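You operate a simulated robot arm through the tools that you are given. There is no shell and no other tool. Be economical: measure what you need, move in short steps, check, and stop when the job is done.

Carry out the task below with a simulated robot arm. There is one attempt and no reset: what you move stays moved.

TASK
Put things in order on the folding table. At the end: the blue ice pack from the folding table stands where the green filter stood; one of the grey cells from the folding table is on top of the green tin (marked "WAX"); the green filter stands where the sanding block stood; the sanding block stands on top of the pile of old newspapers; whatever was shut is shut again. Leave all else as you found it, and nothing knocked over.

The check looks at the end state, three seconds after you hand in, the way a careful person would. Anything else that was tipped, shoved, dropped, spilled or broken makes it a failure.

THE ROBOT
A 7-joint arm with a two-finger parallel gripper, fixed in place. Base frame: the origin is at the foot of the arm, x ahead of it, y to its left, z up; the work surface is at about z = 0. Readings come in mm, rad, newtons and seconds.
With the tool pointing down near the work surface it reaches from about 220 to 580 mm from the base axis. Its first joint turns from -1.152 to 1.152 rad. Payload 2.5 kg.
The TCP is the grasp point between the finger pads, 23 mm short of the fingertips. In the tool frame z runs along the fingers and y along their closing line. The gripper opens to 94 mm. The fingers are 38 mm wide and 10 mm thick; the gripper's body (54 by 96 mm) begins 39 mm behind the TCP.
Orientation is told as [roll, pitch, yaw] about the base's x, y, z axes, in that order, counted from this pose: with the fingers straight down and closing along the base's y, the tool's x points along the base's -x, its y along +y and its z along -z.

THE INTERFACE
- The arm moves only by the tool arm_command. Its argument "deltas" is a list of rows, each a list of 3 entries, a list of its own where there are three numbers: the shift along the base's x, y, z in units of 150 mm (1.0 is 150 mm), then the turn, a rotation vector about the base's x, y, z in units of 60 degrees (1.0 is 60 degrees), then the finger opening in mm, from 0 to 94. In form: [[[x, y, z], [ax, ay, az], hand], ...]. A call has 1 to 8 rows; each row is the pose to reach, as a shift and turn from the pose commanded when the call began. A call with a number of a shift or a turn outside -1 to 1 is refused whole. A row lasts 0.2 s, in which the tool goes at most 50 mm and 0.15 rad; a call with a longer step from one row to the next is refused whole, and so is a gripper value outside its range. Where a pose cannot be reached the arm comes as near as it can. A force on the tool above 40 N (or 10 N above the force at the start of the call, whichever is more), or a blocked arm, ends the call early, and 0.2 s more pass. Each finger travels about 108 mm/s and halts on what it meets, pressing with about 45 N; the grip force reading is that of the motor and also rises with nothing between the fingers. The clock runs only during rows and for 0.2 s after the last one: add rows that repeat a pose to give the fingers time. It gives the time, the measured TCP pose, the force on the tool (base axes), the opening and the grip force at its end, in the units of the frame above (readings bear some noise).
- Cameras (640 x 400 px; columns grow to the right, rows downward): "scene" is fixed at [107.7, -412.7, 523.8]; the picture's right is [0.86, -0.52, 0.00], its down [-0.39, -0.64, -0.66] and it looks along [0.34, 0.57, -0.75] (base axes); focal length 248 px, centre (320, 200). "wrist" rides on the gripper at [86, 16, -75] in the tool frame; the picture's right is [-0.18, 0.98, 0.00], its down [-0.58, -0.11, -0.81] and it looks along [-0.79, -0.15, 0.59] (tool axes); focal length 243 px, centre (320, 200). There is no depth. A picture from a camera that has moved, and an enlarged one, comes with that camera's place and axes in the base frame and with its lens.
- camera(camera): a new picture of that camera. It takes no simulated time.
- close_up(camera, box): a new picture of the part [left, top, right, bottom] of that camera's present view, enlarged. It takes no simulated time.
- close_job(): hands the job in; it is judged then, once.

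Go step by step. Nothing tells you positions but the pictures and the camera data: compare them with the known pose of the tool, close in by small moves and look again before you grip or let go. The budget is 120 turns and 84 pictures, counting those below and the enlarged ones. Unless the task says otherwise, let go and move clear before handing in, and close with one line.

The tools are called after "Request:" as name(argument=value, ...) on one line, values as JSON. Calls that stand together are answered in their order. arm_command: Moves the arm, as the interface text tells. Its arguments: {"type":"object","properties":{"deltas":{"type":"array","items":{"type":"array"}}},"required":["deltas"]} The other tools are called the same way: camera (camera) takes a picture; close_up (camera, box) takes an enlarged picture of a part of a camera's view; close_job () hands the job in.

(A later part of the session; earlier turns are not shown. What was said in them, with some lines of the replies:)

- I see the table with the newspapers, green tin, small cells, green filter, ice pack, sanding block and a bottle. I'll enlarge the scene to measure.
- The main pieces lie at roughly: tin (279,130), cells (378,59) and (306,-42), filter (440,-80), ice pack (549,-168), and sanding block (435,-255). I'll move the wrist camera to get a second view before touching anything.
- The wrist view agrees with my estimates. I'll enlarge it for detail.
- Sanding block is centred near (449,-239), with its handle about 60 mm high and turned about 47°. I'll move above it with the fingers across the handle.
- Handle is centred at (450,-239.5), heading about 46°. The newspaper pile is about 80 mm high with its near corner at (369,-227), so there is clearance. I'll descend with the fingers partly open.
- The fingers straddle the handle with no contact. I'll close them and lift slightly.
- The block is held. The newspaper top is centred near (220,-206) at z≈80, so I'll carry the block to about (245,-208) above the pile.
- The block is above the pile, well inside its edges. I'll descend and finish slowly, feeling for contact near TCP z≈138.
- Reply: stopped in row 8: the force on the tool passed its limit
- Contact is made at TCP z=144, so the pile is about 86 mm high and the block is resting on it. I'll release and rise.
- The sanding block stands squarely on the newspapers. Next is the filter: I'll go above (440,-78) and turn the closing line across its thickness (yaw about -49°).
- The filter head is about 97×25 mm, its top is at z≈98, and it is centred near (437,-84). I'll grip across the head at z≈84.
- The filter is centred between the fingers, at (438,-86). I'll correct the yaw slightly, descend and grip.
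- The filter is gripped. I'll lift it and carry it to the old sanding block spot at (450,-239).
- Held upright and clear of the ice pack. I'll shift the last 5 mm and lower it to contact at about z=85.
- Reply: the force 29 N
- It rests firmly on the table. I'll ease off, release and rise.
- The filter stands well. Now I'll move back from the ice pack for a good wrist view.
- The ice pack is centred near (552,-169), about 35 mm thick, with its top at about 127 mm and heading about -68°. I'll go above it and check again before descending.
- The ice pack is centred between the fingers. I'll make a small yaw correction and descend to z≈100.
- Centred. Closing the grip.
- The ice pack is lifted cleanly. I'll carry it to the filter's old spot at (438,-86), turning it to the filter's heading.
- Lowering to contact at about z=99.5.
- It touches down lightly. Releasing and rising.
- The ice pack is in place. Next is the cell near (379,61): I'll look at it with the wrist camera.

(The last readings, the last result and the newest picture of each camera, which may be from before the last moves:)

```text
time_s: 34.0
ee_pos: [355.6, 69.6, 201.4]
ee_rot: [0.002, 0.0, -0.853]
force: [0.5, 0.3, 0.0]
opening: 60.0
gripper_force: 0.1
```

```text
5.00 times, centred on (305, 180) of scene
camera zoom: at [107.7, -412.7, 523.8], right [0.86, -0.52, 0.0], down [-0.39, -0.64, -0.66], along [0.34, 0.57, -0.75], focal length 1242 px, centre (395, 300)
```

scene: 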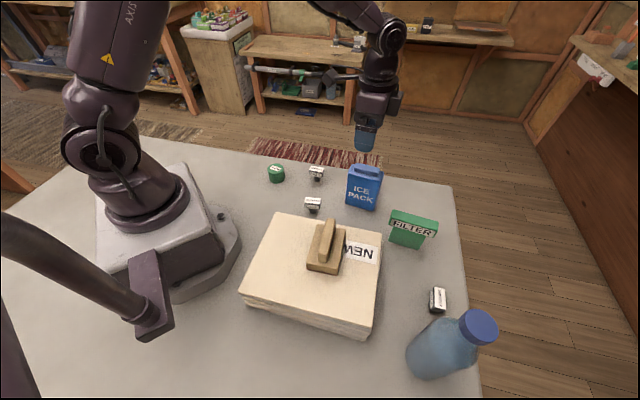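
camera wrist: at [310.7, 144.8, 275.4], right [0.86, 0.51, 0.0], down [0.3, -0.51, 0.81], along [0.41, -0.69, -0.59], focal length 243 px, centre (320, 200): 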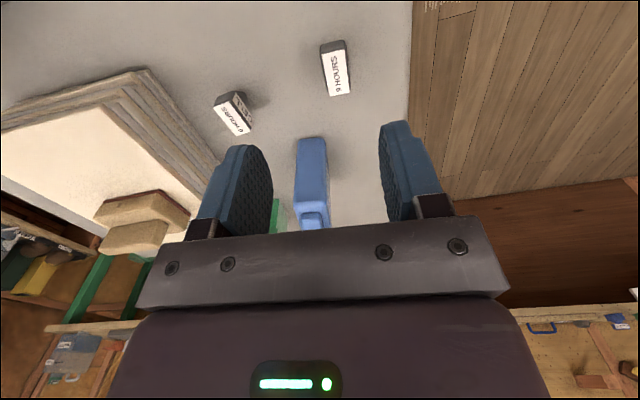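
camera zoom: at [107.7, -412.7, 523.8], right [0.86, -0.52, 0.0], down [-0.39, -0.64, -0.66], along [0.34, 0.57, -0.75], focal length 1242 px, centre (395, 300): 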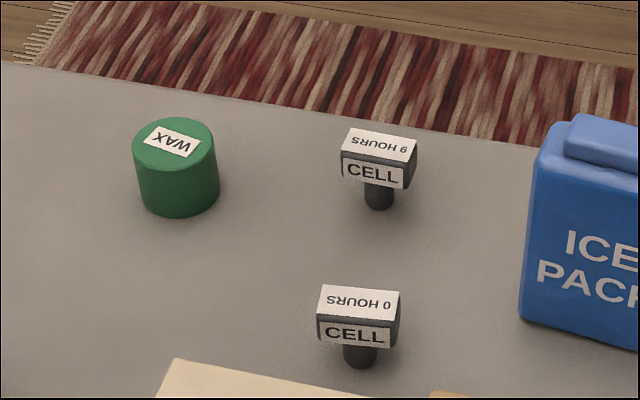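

Request:
close_up(camera="wrist", box=[270, 10, 400, 120])

```text
3.64 times, centred on (335, 65) of wrist
camera zoom: at [310.7, 144.8, 275.4], right [0.86, 0.51, 0.0], down [0.3, -0.51, 0.81], along [0.41, -0.69, -0.59], focal length 882 px, centre (266, 691)
```

zoom: 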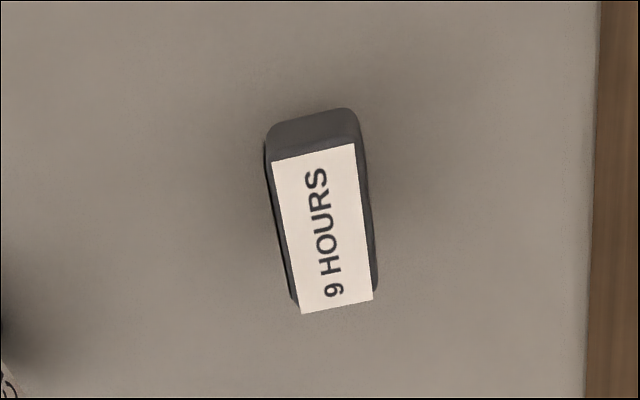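

The cell's top is at z≈47, centred at (379.5,57.5), heading -47.6°, and about 21 mm wide. I'll go down above it.

Request:
arm_command(deltas=[[[0.159, -0.08, -0.2], [0, 0, 0.02], 60], [[0.159, -0.08, -0.45], [0, 0, 0.02], 60], [[0.159, -0.08, -0.7], [0, 0, 0.02], 60], [[0.159, -0.08, -0.7], [0, 0, 0.02], 60]])

Request:
camera(camera="wrist")

Request:
close_up(camera="scene", box=[260, 120, 370, 210])

```text
time_s: 35.0
ee_pos: [380.2, 60.4, 96.4]
ee_rot: [0.002, 0.003, -0.831]
force: [1.4, 0.3, 0.0]
opening: 59.9
gripper_force: 0.0
```

```text
36 pictures are left
camera wrist: at [334.4, 133.1, 170.8], right [0.85, 0.53, 0.0], down [0.31, -0.5, 0.81], along [0.42, -0.68, -0.59], focal length 243 px, centre (320, 200)
```

wrist: 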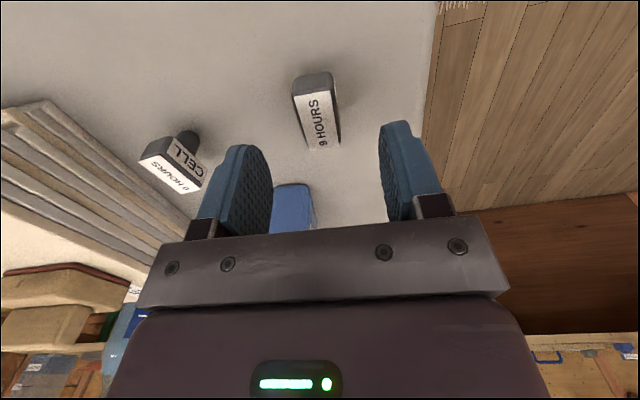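

```text
4.44 times, centred on (315, 165) of scene
camera zoom: at [107.7, -412.7, 523.8], right [0.86, -0.52, 0.0], down [-0.39, -0.64, -0.66], along [0.34, 0.57, -0.75], focal length 1104 px, centre (342, 356)
```

zoom: 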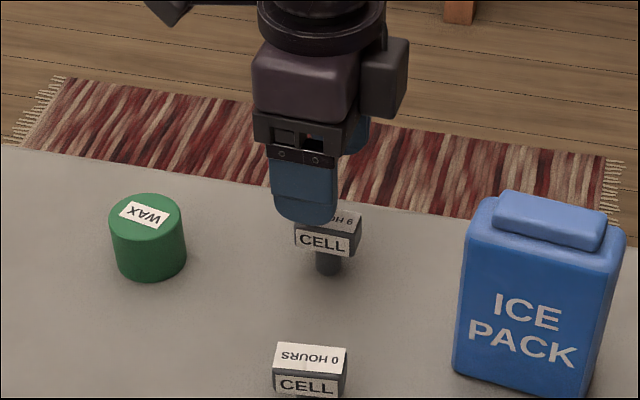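

Aligned. I'll descend, grip the head and lift.

Request:
arm_command(deltas=[[[-0.006, -0.004, -0.2], [0, 0, 0], 60], [[-0.006, -0.004, -0.33], [0, 0, 0], 60], [[-0.006, -0.004, -0.375], [0, 0, 0], 60], [[-0.006, -0.004, -0.375], [0, 0, 0], 40], [[-0.006, -0.004, -0.375], [0, 0, 0], 25], [[-0.006, -0.004, -0.375], [0, 0, 0], 5], [[-0.006, -0.004, -0.375], [0, 0, 0], 5], [[-0.006, -0.004, -0.375], [0, 0, 0], 5]])

Request:
arm_command(deltas=[[[0, 0, 0.1], [0, 0, 0], 5], [[0, 0, 0.35], [0, 0, 0], 5], [[0, 0, 0.6], [0, 0, 0], 5], [[0, 0, 0.6], [0, 0, 0], 5]])

Request:
camera(camera="wrist")

Request:
close_up(camera="scene", box=[250, 120, 370, 220])

```text
time_s: 36.8
ee_pos: [377.0, 59.5, 38.2]
ee_rot: [0.001, 0.002, -0.83]
force: [-0.8, -0.5, -0.5]
opening: 23.0
gripper_force: 45.4
```

```text
time_s: 37.8
ee_pos: [377.4, 59.0, 129.9]
ee_rot: [0.0, 0.001, -0.832]
force: [-0.8, -0.1, -0.5]
opening: 22.9
gripper_force: 45.0
```

```text
34 pictures are left
camera wrist: at [331.2, 132.8, 204.4], right [0.85, 0.53, 0.0], down [0.31, -0.5, 0.81], along [0.42, -0.68, -0.59], focal length 243 px, centre (320, 200)
```

wrist: 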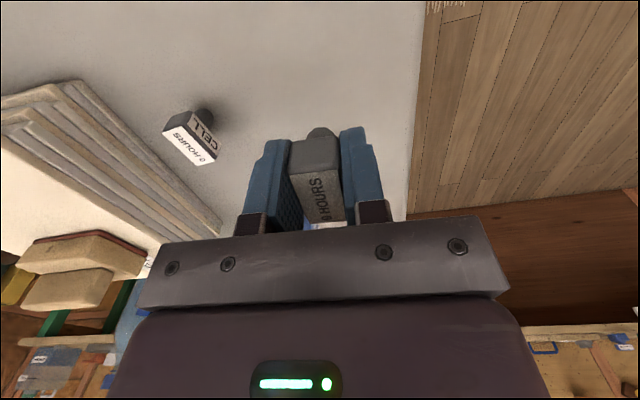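

```text
4.00 times, centred on (310, 170) of scene
camera zoom: at [107.7, -412.7, 523.8], right [0.86, -0.52, 0.0], down [-0.39, -0.64, -0.66], along [0.34, 0.57, -0.75], focal length 994 px, centre (360, 320)
```

zoom: 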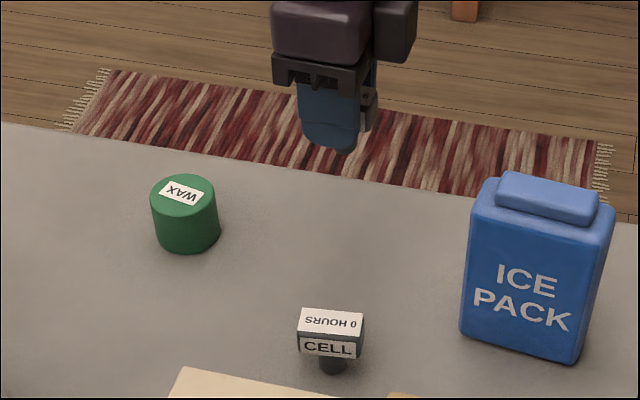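

Cell is held. I'll move above the tin (≈279,130) at a safe height and check.

Request:
arm_command(deltas=[[[-0.17, 0.12, 0.1], [0, 0, 0], 5], [[-0.34, 0.25, 0.13], [0, 0, 0], 5], [[-0.51, 0.37, 0.13], [0, 0, 0], 5], [[-0.67, 0.48, 0.13], [0, 0, 0], 5], [[-0.67, 0.48, 0.13], [0, 0, 0], 5]])

Request:
camera(camera="wrist")

Request:
close_up(camera="scene", box=[240, 100, 340, 200])

```text
time_s: 39.0
ee_pos: [278.6, 128.8, 150.0]
ee_rot: [0.001, 0.001, -0.831]
force: [0.7, 0.9, 0.0]
opening: 23.1
gripper_force: 44.8
```

```text
32 pictures are left
camera wrist: at [231.9, 203.8, 224.3], right [0.85, 0.53, 0.0], down [0.31, -0.5, 0.81], along [0.42, -0.68, -0.59], focal length 243 px, centre (320, 200)
```

wrist: 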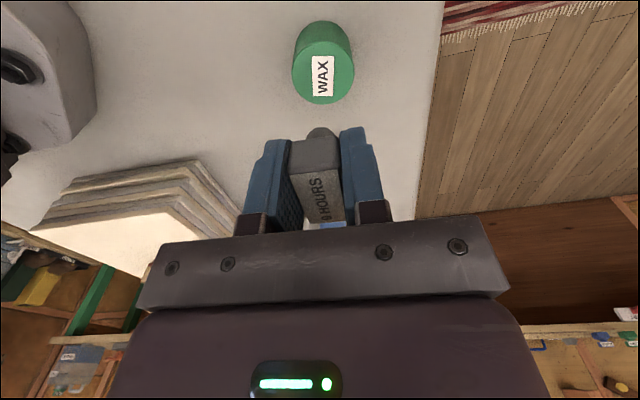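

```text
4.00 times, centred on (290, 150) of scene
camera zoom: at [107.7, -412.7, 523.8], right [0.86, -0.52, 0.0], down [-0.39, -0.64, -0.66], along [0.34, 0.57, -0.75], focal length 994 px, centre (440, 400)
```

zoom: 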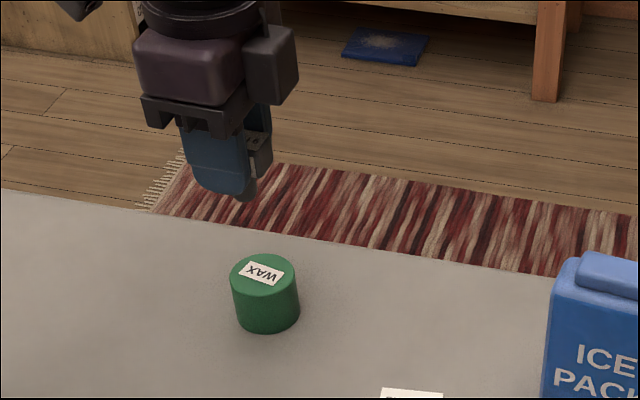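

Request:
close_up(camera="wrist", box=[260, 5, 390, 115])

Request:
close_up(camera="scene", box=[260, 155, 290, 190])

```text
3.64 times, centred on (325, 60) of wrist
camera zoom: at [231.9, 203.8, 224.3], right [0.85, 0.53, 0.0], down [0.31, -0.5, 0.81], along [0.42, -0.68, -0.59], focal length 882 px, centre (302, 709)
```

zoom: 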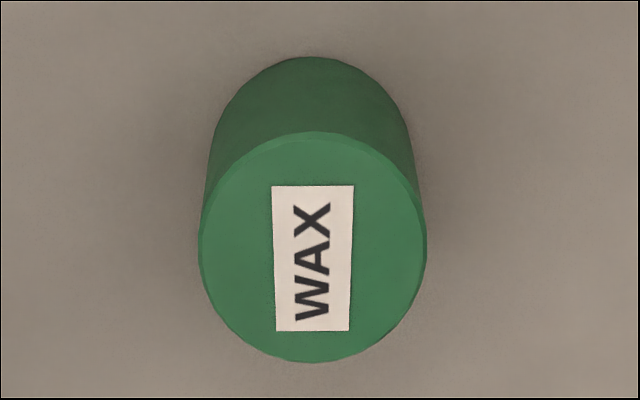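

```text
11.43 times, centred on (275, 172) of scene
camera zoom: at [107.7, -412.7, 523.8], right [0.86, -0.52, 0.0], down [-0.39, -0.64, -0.66], along [0.34, 0.57, -0.75], focal length 2839 px, centre (834, 514)
```

zoom: 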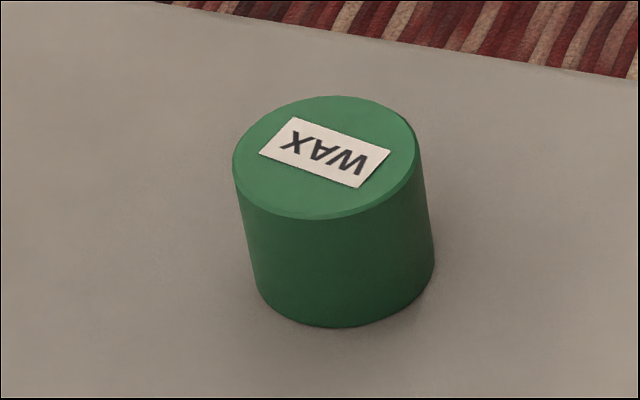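

Tin top is centred at (279.5,128.5), z≈40, right under the held cell. I'll lower slowly; contact is expected near TCP z≈79.

Request:
arm_command(deltas=[[[0, 0, -0.25], [0, 0, 0], 5], [[0, 0, -0.4], [0, 0, 0], 5], [[0, 0, -0.435], [0, 0, 0], 5], [[0, 0, -0.45], [0, 0, 0], 5], [[0, 0, -0.46], [0, 0, 0], 5], [[0, 0, -0.467], [0, 0, 0], 5], [[0, 0, -0.467], [0, 0, 0], 5]])

Request:
close_up(camera="scene", box=[240, 120, 320, 200])

```text
time_s: 40.6
ee_pos: [277.5, 130.2, 78.4]
ee_rot: [0.003, 0.003, -0.831]
force: [-3.6, -2.0, 15.1]
opening: 22.9
gripper_force: 45.4
```

```text
5.00 times, centred on (280, 160) of scene
camera zoom: at [107.7, -412.7, 523.7], right [0.86, -0.52, 0.0], down [-0.39, -0.64, -0.66], along [0.34, 0.57, -0.75], focal length 1242 px, centre (520, 400)
```

zoom: 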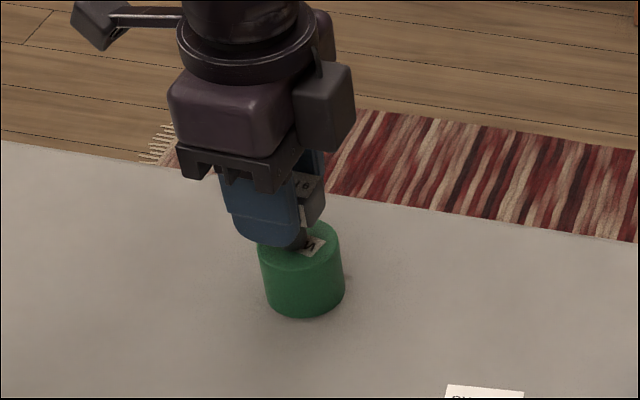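

Contact with the tin is firm. I'll ease off about 1 mm, open gently and rise.

Request:
arm_command(deltas=[[[0, 0, 0.006], [0, 0, 0], 22], [[0, 0, 0.006], [0, 0, 0], 28], [[0, 0, 0.006], [0, 0, 0], 40], [[0, 0, 0.006], [0, 0, 0], 55], [[0, 0, 0.006], [0, 0, 0], 55], [[0, 0, 0.15], [0, 0, 0], 55], [[0, 0, 0.45], [0, 0, 0], 55], [[0, 0, 0.75], [0, 0, 0], 55]])

Request:
close_up(camera="scene", box=[240, 120, 320, 200])

Request:
camera(camera="wrist")

```text
time_s: 42.4
ee_pos: [278.9, 131.4, 190.0]
ee_rot: [0.001, 0.0, -0.83]
force: [-0.8, 0.0, 0.1]
opening: 55.2
gripper_force: 0.1
```

```text
5.00 times, centred on (280, 160) of scene
camera zoom: at [107.7, -412.7, 523.8], right [0.86, -0.52, 0.0], down [-0.39, -0.64, -0.66], along [0.34, 0.57, -0.75], focal length 1242 px, centre (520, 400)
```

zoom: 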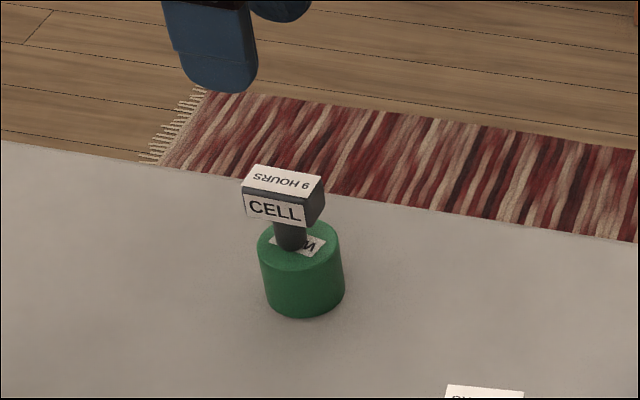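

```text
26 pictures are left
camera wrist: at [232.4, 204.3, 265.6], right [0.85, 0.53, 0.0], down [0.31, -0.5, 0.81], along [0.42, -0.68, -0.59], focal length 243 px, centre (320, 200)
```

wrist: 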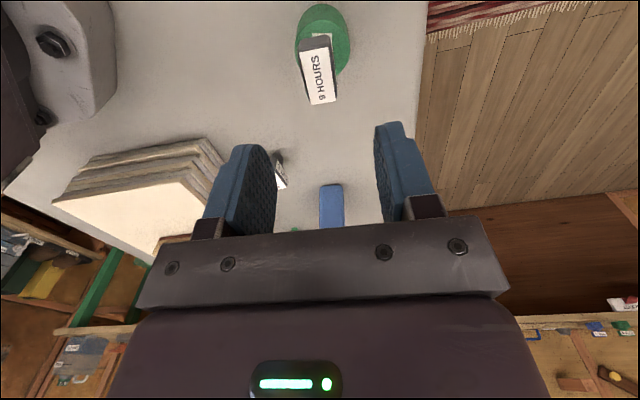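

The cell stands centred on the tin. I'll raise the arm clear and take a final look at everything.

Request:
arm_command(deltas=[[[0, 0, 0.25], [0, 0, 0], 55], [[0, 0, 0.5], [0, 0, 0], 55], [[0, 0, 0.6], [0, 0, 0], 55], [[0, 0, 0.6], [0, 0, 0], 55]])

Request:
camera(camera="scene")

Request:
close_up(camera="scene", box=[220, 140, 500, 390])

```text
time_s: 43.4
ee_pos: [279.8, 129.5, 279.6]
ee_rot: [0.001, 0.002, -0.832]
force: [-0.4, 0.3, -0.5]
opening: 54.8
gripper_force: 0.1
```

```text
25 pictures are left
```

scene: 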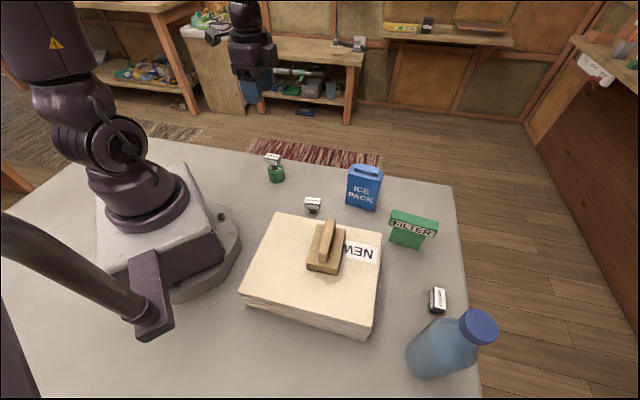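

```text
1.60 times, centred on (360, 265) of scene
camera zoom: at [107.7, -412.7, 523.8], right [0.86, -0.52, 0.0], down [-0.39, -0.64, -0.66], along [0.34, 0.57, -0.75], focal length 397 px, centre (256, 96)
```

zoom: 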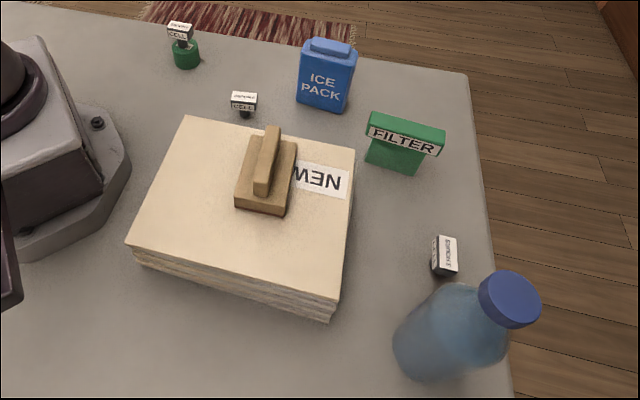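

Everything stands where it was asked to, the other objects look untouched, nothing on the table needed shutting, and the arm is clear. I'm handing in.

Request:
close_job()

```text
The job is handed in.
```

The job is handed in: the ice pack stands in the filter's old spot, the filter in the sanding block's old spot, the sanding block on the newspapers, and the "9 HOURS" cell on the WAX tin, with nothing knocked over in the last pictures.
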